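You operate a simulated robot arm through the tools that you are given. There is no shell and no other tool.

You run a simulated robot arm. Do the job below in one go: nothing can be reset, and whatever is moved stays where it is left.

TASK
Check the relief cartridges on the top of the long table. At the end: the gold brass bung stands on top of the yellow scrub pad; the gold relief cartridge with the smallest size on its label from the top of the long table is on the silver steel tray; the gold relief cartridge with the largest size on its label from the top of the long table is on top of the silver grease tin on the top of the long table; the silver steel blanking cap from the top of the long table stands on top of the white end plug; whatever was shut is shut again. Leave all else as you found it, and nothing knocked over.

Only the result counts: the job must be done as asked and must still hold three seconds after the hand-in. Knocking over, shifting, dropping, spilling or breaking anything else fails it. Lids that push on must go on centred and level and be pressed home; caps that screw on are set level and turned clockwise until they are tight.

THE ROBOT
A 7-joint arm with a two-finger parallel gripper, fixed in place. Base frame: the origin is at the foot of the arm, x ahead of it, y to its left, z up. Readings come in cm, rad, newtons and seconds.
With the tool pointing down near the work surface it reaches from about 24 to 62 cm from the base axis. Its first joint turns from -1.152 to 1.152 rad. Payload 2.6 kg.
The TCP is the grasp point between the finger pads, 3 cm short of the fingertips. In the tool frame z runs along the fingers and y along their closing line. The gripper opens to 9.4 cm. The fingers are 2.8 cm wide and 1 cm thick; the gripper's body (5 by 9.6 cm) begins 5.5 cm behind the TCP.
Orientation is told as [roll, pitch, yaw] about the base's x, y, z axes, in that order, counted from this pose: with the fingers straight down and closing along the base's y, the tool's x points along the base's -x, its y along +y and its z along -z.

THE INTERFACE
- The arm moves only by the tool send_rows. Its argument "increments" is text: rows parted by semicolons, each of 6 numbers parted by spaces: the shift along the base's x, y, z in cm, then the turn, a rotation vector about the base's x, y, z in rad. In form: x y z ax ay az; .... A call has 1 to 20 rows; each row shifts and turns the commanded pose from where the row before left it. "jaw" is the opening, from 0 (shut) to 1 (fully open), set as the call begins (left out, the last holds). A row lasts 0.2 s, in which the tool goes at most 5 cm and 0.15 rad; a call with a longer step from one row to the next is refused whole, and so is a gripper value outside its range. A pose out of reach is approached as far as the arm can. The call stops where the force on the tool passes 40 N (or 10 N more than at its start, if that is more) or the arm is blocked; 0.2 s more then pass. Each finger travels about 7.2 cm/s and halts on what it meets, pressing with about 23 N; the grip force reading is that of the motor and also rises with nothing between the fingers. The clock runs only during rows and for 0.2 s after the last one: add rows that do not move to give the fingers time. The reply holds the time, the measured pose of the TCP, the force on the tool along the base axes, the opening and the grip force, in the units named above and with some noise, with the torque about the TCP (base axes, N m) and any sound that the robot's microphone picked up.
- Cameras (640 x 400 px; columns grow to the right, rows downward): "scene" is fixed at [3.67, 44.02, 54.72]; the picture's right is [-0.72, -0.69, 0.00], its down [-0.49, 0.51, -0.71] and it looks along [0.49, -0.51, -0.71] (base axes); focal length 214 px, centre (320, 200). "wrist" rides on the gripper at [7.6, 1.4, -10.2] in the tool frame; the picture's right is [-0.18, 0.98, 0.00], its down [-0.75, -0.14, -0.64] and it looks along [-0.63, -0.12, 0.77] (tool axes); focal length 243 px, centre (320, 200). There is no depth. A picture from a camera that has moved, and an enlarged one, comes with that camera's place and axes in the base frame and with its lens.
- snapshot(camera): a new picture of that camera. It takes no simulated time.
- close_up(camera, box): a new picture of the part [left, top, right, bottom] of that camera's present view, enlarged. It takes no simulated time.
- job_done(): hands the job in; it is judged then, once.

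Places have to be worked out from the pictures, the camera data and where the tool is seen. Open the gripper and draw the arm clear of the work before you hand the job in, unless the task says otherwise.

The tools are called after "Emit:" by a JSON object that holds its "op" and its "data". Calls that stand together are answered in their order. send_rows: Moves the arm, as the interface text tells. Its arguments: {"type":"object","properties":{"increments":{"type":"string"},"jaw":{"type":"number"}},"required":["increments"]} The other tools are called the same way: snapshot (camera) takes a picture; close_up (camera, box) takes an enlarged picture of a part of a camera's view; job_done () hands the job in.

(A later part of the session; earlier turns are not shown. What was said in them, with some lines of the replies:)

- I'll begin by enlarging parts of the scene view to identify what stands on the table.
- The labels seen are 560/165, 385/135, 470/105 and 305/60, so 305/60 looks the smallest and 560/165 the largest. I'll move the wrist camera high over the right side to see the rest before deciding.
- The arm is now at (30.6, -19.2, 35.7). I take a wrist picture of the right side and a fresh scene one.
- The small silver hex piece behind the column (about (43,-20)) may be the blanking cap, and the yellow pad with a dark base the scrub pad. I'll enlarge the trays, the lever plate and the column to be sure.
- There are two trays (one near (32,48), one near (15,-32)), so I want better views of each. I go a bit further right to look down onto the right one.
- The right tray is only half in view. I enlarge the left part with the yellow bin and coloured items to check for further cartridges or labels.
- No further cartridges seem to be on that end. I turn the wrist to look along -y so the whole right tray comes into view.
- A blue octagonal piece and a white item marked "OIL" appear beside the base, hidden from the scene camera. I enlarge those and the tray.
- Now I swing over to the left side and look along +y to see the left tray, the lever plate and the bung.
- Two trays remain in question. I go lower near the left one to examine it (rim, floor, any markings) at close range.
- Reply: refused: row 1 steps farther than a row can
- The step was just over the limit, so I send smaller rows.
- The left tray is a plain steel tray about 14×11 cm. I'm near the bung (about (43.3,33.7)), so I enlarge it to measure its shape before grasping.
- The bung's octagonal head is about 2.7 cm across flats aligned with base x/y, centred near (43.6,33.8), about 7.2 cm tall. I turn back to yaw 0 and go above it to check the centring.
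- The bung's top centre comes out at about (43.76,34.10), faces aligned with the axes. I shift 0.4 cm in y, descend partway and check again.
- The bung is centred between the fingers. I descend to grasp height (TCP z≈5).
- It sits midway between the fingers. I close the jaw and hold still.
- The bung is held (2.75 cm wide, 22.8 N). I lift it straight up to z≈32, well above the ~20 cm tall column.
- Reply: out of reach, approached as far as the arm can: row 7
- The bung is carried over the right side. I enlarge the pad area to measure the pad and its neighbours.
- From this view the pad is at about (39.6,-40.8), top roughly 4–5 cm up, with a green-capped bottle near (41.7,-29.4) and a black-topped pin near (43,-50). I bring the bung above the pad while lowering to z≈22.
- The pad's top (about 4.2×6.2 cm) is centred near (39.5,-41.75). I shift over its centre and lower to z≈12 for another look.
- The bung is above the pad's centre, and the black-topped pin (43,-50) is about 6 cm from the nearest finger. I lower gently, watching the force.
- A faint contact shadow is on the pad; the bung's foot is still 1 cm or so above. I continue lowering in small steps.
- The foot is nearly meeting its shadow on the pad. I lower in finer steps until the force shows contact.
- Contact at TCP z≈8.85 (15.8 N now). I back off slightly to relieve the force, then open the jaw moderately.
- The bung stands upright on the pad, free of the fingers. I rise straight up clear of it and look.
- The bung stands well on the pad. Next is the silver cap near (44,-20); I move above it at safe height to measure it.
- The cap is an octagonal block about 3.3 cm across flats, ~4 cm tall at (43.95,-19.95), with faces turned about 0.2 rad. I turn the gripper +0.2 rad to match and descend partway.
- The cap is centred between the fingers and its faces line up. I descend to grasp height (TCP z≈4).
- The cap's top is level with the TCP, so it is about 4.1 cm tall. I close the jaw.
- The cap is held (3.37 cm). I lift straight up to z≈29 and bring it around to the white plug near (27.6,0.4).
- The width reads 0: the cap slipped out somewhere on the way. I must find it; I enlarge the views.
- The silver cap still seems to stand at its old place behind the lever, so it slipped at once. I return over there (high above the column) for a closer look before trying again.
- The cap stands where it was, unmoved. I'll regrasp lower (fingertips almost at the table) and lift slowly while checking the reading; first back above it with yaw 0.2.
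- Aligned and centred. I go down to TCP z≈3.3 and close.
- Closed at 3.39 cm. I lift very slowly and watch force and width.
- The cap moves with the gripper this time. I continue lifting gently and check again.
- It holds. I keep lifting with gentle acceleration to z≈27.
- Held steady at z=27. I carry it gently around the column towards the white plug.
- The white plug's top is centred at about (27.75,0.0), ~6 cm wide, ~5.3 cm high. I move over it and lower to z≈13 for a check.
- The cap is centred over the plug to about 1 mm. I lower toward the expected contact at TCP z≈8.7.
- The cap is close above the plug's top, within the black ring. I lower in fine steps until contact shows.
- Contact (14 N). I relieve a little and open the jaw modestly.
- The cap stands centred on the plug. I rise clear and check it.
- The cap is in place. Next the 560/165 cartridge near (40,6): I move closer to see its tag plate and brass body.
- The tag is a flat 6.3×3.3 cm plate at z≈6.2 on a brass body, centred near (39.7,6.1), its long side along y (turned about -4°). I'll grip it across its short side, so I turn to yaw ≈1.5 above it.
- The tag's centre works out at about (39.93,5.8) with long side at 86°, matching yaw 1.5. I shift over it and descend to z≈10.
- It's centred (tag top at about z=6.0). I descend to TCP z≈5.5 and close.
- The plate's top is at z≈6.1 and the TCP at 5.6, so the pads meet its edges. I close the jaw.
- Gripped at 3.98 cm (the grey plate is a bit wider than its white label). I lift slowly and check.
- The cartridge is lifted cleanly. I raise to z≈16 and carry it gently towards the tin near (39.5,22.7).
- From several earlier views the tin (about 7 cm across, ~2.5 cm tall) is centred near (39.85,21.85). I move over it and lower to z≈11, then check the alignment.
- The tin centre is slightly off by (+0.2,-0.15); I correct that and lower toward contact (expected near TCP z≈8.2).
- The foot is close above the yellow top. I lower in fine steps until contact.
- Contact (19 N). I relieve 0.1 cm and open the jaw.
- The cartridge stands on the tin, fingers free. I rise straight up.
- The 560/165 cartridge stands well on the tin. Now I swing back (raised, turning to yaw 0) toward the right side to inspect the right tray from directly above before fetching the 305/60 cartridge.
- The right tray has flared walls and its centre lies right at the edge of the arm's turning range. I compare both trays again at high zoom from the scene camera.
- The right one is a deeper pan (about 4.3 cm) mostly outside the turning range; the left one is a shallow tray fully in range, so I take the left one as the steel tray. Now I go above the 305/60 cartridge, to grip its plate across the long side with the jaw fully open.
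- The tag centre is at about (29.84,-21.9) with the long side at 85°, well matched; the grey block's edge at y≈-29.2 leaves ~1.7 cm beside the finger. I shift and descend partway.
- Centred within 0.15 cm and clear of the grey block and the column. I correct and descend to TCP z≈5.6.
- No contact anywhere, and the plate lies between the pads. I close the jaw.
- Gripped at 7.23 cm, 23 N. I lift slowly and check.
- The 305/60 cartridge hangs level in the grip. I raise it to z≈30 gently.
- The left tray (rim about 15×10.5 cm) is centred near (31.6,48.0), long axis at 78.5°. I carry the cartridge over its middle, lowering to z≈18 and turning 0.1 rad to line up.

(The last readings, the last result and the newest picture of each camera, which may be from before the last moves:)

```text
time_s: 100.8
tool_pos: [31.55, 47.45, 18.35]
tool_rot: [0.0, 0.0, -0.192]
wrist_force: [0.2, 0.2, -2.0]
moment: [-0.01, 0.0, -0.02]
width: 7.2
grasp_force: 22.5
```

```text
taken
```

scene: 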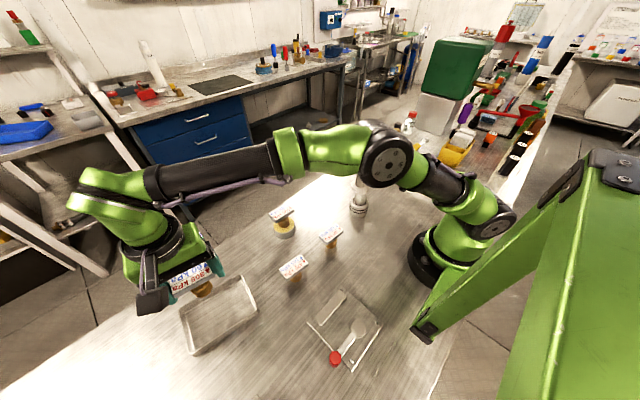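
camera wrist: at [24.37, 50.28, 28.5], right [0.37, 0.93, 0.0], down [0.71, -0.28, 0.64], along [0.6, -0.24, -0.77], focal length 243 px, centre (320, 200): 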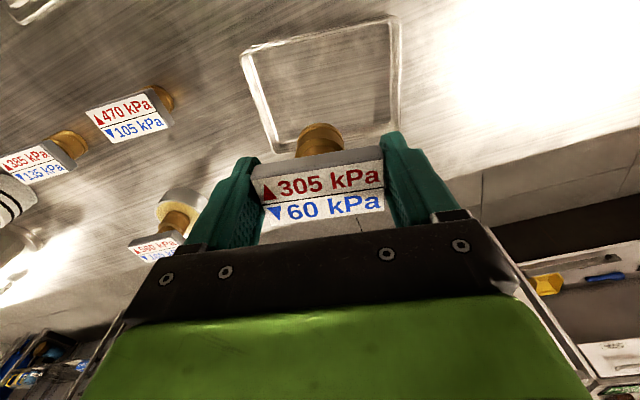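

The landing point is within half a centimetre of the tray's middle; I shift slightly and lower to z≈9.

Emit:
{"op": "send_rows", "data": {"increments": "0.3 0.15 -0.6 0 0 0; 0 0 -1.3 0 0 0; 0 0 -1.8 0 0 0; 0 0 -1.8 0 0 0; 0 0 -1.6 0 0 0; 0 0 -1.2 0 0 0; 0 0 -0.7 0 0 0; 0 0 -0.4 0 0 0; 0 0 0 0 0 0"}}

Emit:
{"op": "close_up", "data": {"camera": "wrist", "box": [160, 20, 480, 220]}}

Emit:
{"op": "close_up", "data": {"camera": "scene", "box": [140, 240, 280, 370]}}

```text
time_s: 102.8
tool_pos: [31.76, 47.44, 9.0]
tool_rot: [0.0, 0.001, -0.192]
wrist_force: [-0.4, 0.0, -1.1]
moment: [0.04, 0.03, 0.0]
width: 7.21
grasp_force: 23.0
```

```text
2.00 times, centred on (320, 120) of wrist
camera zoom: at [24.58, 50.27, 19.19], right [0.37, 0.93, 0.0], down [0.71, -0.28, 0.64], along [0.6, -0.24, -0.77], focal length 485 px, centre (320, 360)
```

zoom: 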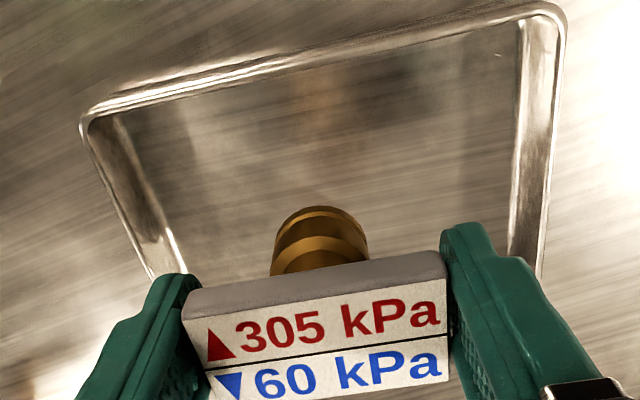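

```text
3.08 times, centred on (210, 305) of scene
camera zoom: at [3.67, 44.03, 54.72], right [-0.72, -0.69, 0.0], down [-0.49, 0.51, -0.71], along [0.49, -0.51, -0.71], focal length 660 px, centre (658, -123)
```

zoom: 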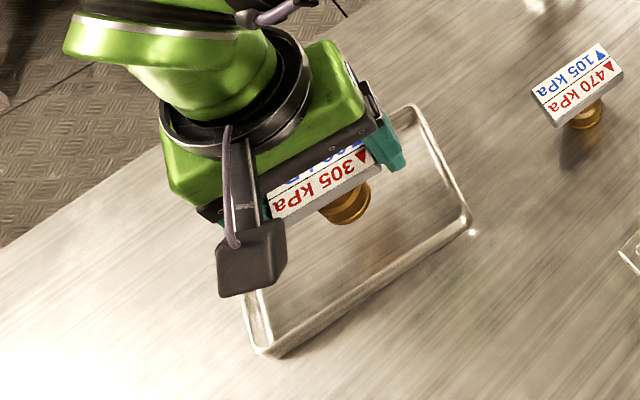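

I shift 0.5 cm along the tray's length to centre it better and lower on.

Emit:
{"op": "send_rows", "data": {"increments": "0.18 0.45 -0.3 0 0 0; 0 0 -0.8 0 0 0; 0 0 -0.8 0 0 0; 0 0 -0.4 0 0 0; 0 0 0 0 0 0"}}

Emit:
{"op": "close_up", "data": {"camera": "wrist", "box": [160, 20, 480, 220]}}

Emit:
{"op": "close_up", "data": {"camera": "scene", "box": [140, 240, 280, 370]}}

```text
time_s: 104.0
tool_pos: [32.12, 47.92, 6.73]
tool_rot: [0.001, 0.0, -0.193]
wrist_force: [0.1, 0.8, -1.5]
moment: [0.02, -0.01, -0.02]
width: 7.21
grasp_force: 23.0
```

```text
2.00 times, centred on (320, 120) of wrist
camera zoom: at [24.84, 50.74, 16.89], right [0.37, 0.93, 0.0], down [0.71, -0.28, 0.64], along [0.6, -0.24, -0.77], focal length 485 px, centre (320, 360)
```

zoom: 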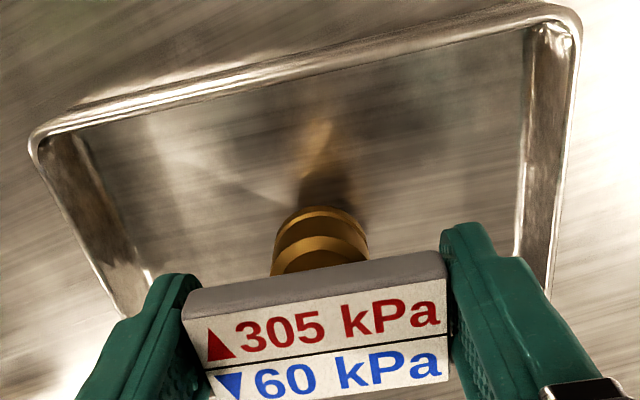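

```text
3.08 times, centred on (210, 305) of scene
camera zoom: at [3.67, 44.03, 54.72], right [-0.72, -0.69, 0.0], down [-0.49, 0.51, -0.71], along [0.49, -0.51, -0.71], focal length 660 px, centre (658, -123)
```

zoom: 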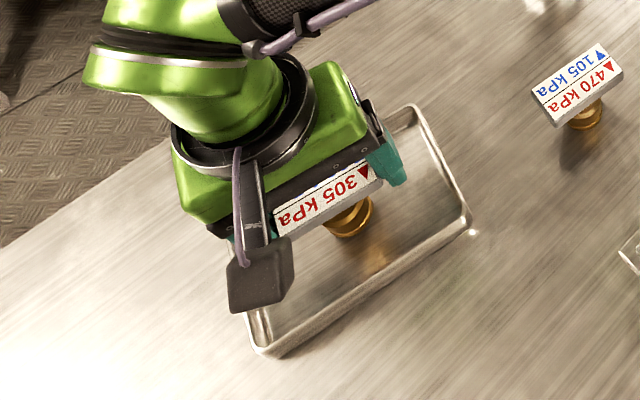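

The foot is about 0.7 cm above the tray floor. I lower in fine steps until contact.

Emit:
{"op": "send_rows", "data": {"increments": "0 0 -0.25 0 0 0; 0 0 0 0 0 0"}}

Emit:
{"op": "send_rows", "data": {"increments": "0 0 -0.15 0 0 0; 0 0 0 0 0 0"}}

Emit:
{"op": "send_rows", "data": {"increments": "0 0 -0.12 0 0 0; 0 0 0 0 0 0"}}

Emit:
{"op": "send_rows", "data": {"increments": "0 0 -0.12 0 0 0; 0 0 0 0 0 0"}}

```text
time_s: 104.6
tool_pos: [32.1, 47.85, 6.46]
tool_rot: [0.001, 0.001, -0.192]
wrist_force: [0.6, -0.7, -2.2]
moment: [0.0, 0.02, 0.02]
width: 7.2
grasp_force: 23.4
```

```text
time_s: 105.2
tool_pos: [32.06, 47.99, 6.27]
tool_rot: [0.0, 0.0, -0.192]
wrist_force: [0.6, -0.6, -2.4]
moment: [-0.02, -0.02, 0.01]
width: 7.23
grasp_force: 22.8
```

```text
time_s: 105.8
tool_pos: [32.21, 47.86, 6.06]
tool_rot: [0.001, 0.0, -0.193]
wrist_force: [0.1, -0.4, -1.8]
moment: [0.01, 0.03, 0.05]
width: 7.2
grasp_force: 22.8
```

```text
time_s: 106.4
tool_pos: [32.19, 48.08, 5.96]
tool_rot: [0.001, 0.0, -0.191]
wrist_force: [-0.7, -0.8, 1.7]
moment: [-0.03, 0.04, -0.03]
width: 7.19
grasp_force: 23.1
```

Light contact at TCP z≈5.96. I settle a hair lower and open the jaw.

Emit:
{"op": "send_rows", "data": {"increments": "0 0 -0.04 0 0 0; 0 0 0 0 0 0"}}

Emit:
{"op": "send_rows", "data": {"increments": "0 0 0 0 0 0; 0 0 0 0 0 0; 0 0 0 0 0 0", "jaw": 1}}

Emit:
{"op": "close_up", "data": {"camera": "wrist", "box": [160, 20, 480, 220]}}

Emit:
{"op": "close_up", "data": {"camera": "scene", "box": [140, 240, 280, 370]}}

```text
time_s: 107.0
tool_pos: [32.14, 48.04, 6.1]
tool_rot: [0.002, -0.002, -0.192]
wrist_force: [-0.3, -2.4, 8.4]
moment: [-0.08, 0.05, -0.03]
width: 7.21
grasp_force: 23.4
```

```text
time_s: 107.8
tool_pos: [32.11, 47.98, 6.07]
tool_rot: [0.0, 0.0, -0.192]
wrist_force: [-0.8, -0.1, -0.6]
moment: [-0.01, 0.0, 0.01]
width: 9.44
grasp_force: 0.0
```

```text
2.00 times, centred on (320, 120) of wrist
camera zoom: at [24.86, 50.8, 16.19], right [0.37, 0.93, 0.0], down [0.71, -0.28, 0.64], along [0.6, -0.24, -0.77], focal length 485 px, centre (320, 360)
```

zoom: 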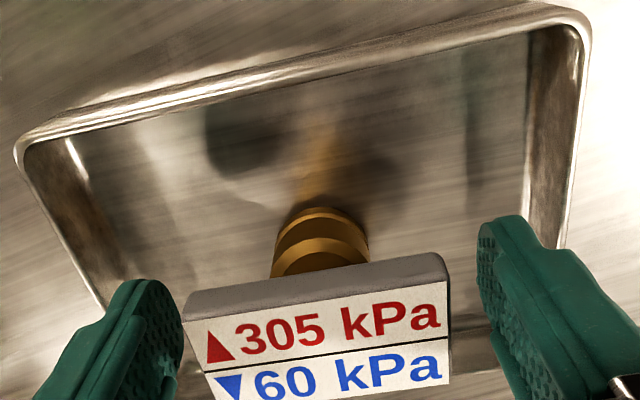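

```text
3.08 times, centred on (210, 305) of scene
camera zoom: at [3.67, 44.02, 54.72], right [-0.72, -0.69, 0.0], down [-0.49, 0.51, -0.71], along [0.49, -0.51, -0.71], focal length 660 px, centre (658, -123)
```

zoom: 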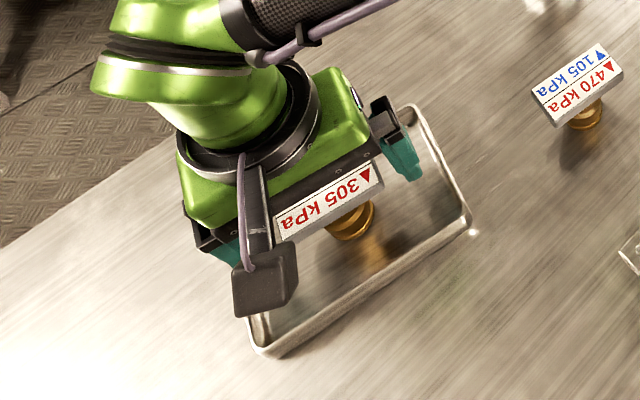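

Released; the cartridge stands in the tray. I rise straight up and draw back.

Emit:
{"op": "send_rows", "data": {"increments": "0 0 1 0 0 0; 0 0 2 0 0 0; 0 0 3.5 0 0 0; 0 0 4 0 0 0; 0 0 4 0 0 0; -1.5 -3 2 0 0 0; -1.5 -3.5 2 0 0 0; -1 -4 1.5 0 0 0; -0.5 -4.5 0 0 0 0; 0 -4.5 0 0 0 0; 0 -4.5 0 0 0 0; 0 -4.5 0 0 0 0.05; 0 -4.5 0 0 0 0.05; 0 -4.5 0 0 0 0.05; 0 -4 0 0 0 0.04; 0 0 0 0 0 0"}}

Emit:
{"op": "snapshot", "data": {"camera": "scene"}}

Emit:
{"op": "close_up", "data": {"camera": "scene", "box": [170, 190, 390, 370]}}

Emit:
{"op": "close_up", "data": {"camera": "scene", "box": [340, 90, 480, 220]}}

```text
time_s: 111.2
tool_pos: [27.52, 6.65, 26.02]
tool_rot: [0.002, -0.001, -0.001]
wrist_force: [0.0, -0.1, -0.5]
moment: [-0.02, -0.01, 0.01]
width: 9.4
grasp_force: 0.1
```

```text
taken
```

scene: 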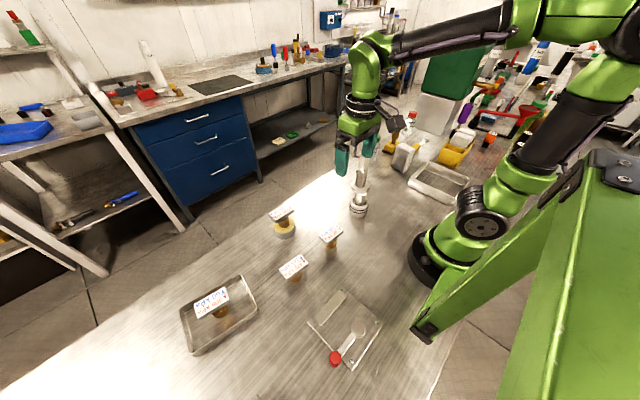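

```text
2.22 times, centred on (280, 280) of scene
camera zoom: at [3.67, 44.02, 54.72], right [-0.72, -0.69, 0.0], down [-0.49, 0.51, -0.71], along [0.49, -0.51, -0.71], focal length 477 px, centre (409, 22)
```

zoom: 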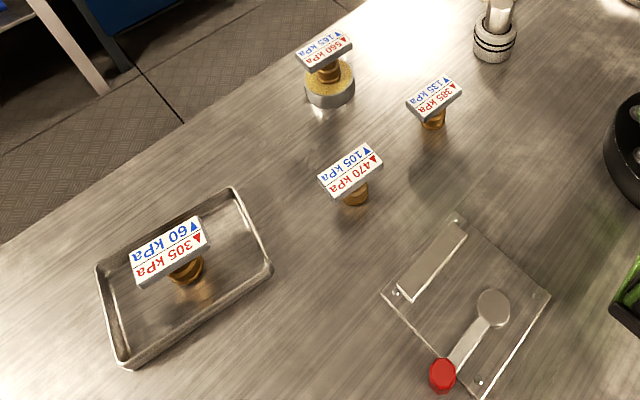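

```text
3.08 times, centred on (410, 155) of scene
camera zoom: at [3.67, 44.02, 54.72], right [-0.72, -0.69, 0.0], down [-0.49, 0.51, -0.71], along [0.49, -0.51, -0.71], focal length 660 px, centre (43, 338)
```

zoom: 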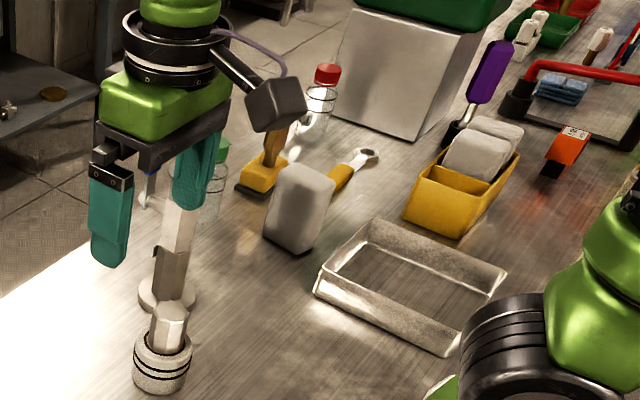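

All four placements look right. I draw the arm up to its starting area and take final check views.

Emit:
{"op": "send_rows", "data": {"increments": "0 0 3 0 0 0; 1 0.5 3 0 0 0; 3 0.5 1 0 0 0; 3.5 0.5 0 0 0 0; 3.5 0.5 0 0 0 0; 3 0 0 0 0 0; 0 0 0 0 0 0"}}

Emit:
{"op": "snapshot", "data": {"camera": "scene"}}

Emit:
{"op": "close_up", "data": {"camera": "scene", "box": [330, 110, 450, 220]}}

Emit:
{"op": "close_up", "data": {"camera": "scene", "box": [170, 200, 350, 360]}}

Emit:
{"op": "snapshot", "data": {"camera": "wrist"}}

```text
time_s: 112.8
tool_pos: [41.71, 8.42, 33.13]
tool_rot: [0.001, 0.0, -0.004]
wrist_force: [0.0, -0.2, -0.4]
moment: [0.01, 0.02, -0.01]
width: 9.43
grasp_force: 0.1
```

```text
taken
```

scene: 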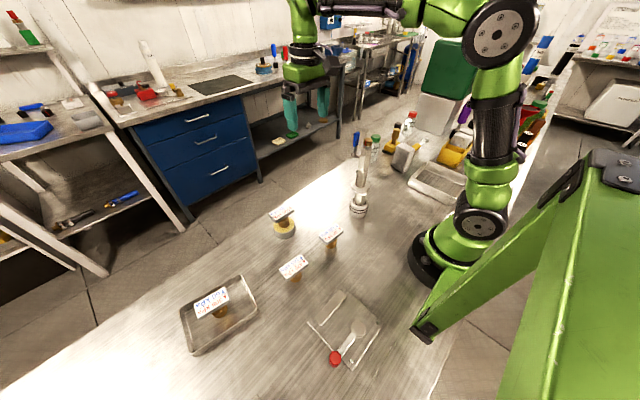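

```text
3.64 times, centred on (390, 165) of scene
camera zoom: at [3.68, 44.02, 54.72], right [-0.72, -0.69, 0.0], down [-0.49, 0.51, -0.71], along [0.49, -0.51, -0.71], focal length 780 px, centre (66, 327)
```

zoom: 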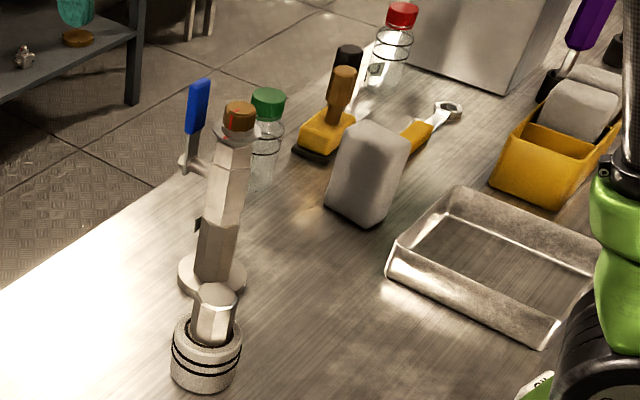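

```text
2.50 times, centred on (260, 280) of scene
camera zoom: at [3.68, 44.02, 54.72], right [-0.72, -0.69, 0.0], down [-0.49, 0.51, -0.71], along [0.49, -0.51, -0.71], focal length 536 px, centre (470, 0)
```

zoom: 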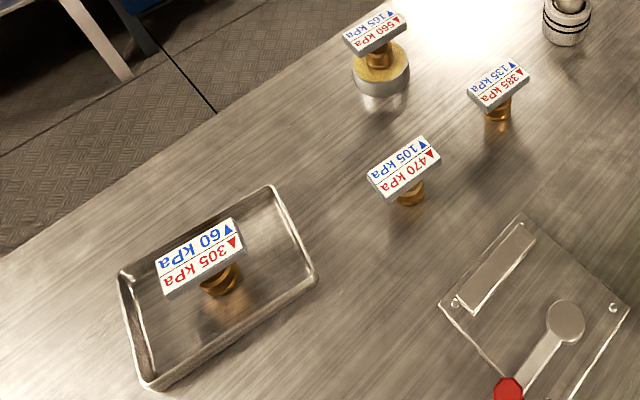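

```text
taken
camera wrist: at [34.01, 9.86, 43.27], right [0.19, 0.98, 0.0], down [0.75, -0.14, 0.64], along [0.63, -0.12, -0.77], focal length 243 px, centre (320, 200)
```

wrist: 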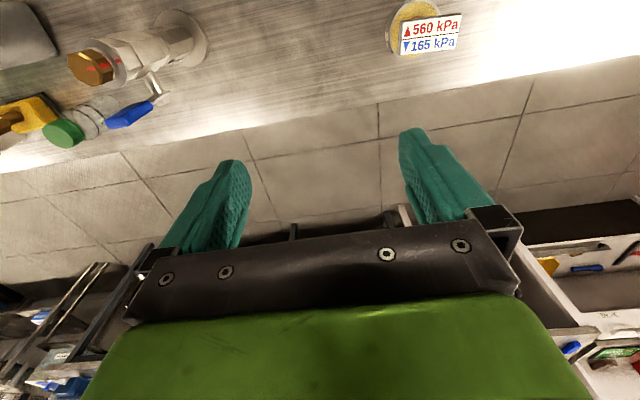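

Everything stands upright. I take a last look at the shelf in the background and the bung before handing in.

Emit:
{"op": "close_up", "data": {"camera": "scene", "box": [240, 100, 350, 165]}}

Emit:
{"op": "close_up", "data": {"camera": "scene", "box": [375, 110, 435, 160]}}

Emit:
{"op": "close_up", "data": {"camera": "scene", "box": [440, 60, 560, 180]}}

```text
5.82 times, centred on (295, 132) of scene
camera zoom: at [3.68, 44.02, 54.72], right [-0.72, -0.69, 0.0], down [-0.49, 0.51, -0.71], along [0.49, -0.51, -0.71], focal length 1248 px, centre (466, 593)
```

zoom: 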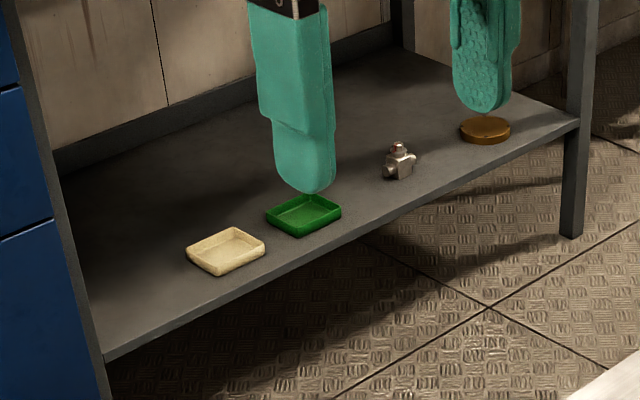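

```text
8.00 times, centred on (405, 135) of scene
camera zoom: at [3.68, 44.02, 54.72], right [-0.72, -0.69, 0.0], down [-0.49, 0.51, -0.71], along [0.49, -0.51, -0.71], focal length 1716 px, centre (-360, 720)
```

zoom: 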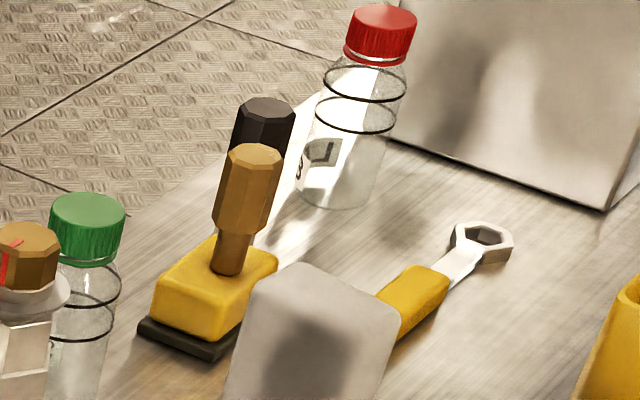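

```text
3.33 times, centred on (500, 120) of scene
camera zoom: at [3.68, 44.02, 54.72], right [-0.72, -0.69, 0.0], down [-0.49, 0.51, -0.71], along [0.49, -0.51, -0.71], focal length 715 px, centre (-280, 467)
```

zoom: 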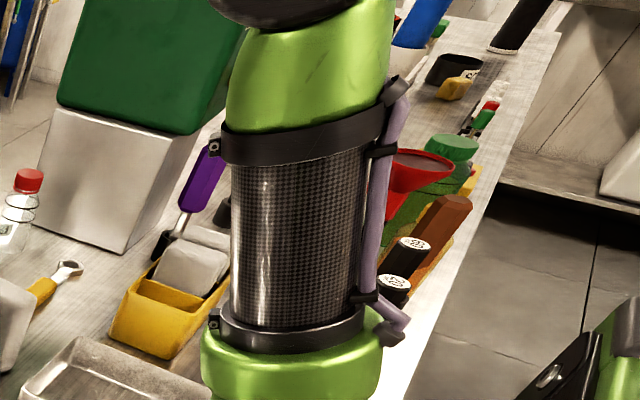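

The bung is on the pad, the cap on the plug, 560/165 on the tin and 305/60 in the tray. All stand upright, the gripper is open and the arm is clear, so I hand the job in.

Emit:
{"op": "job_done", "data": {}}

```text
The job is handed in.
```

The job is handed in, and in the last pictures everything stood upright. My one doubt is the tray: there are two silver trays on the long table, and I chose between them.

- **Bung:** the gold brass bung stands on the yellow scrub pad.
- **Blanking cap:** the silver steel cap stands on the white end plug. On the first try it slipped out of the grip and stayed standing in its old spot. I gripped it lower the second time and it held.
- **Largest size:** the 560/165 kPa cartridge stands on the silver grease tin.
- **Smallest size:** the 305/60 kPa cartridge stands in the shallow tray on the robot's left. The other tray is a deeper one on the robot's right, and about half of it is outside the arm's turning range. I took the left one to be the steel tray; if the right one was meant, this part is wrong.

Each label carries a red and a blue number. Both rank the four cartridges the same at the top and bottom, so the smallest and largest are not in doubt.

I opened nothing, so there was nothing to shut again. In the last pictures nothing else looked moved or knocked over. The gripper is open and the arm is clear of the work.
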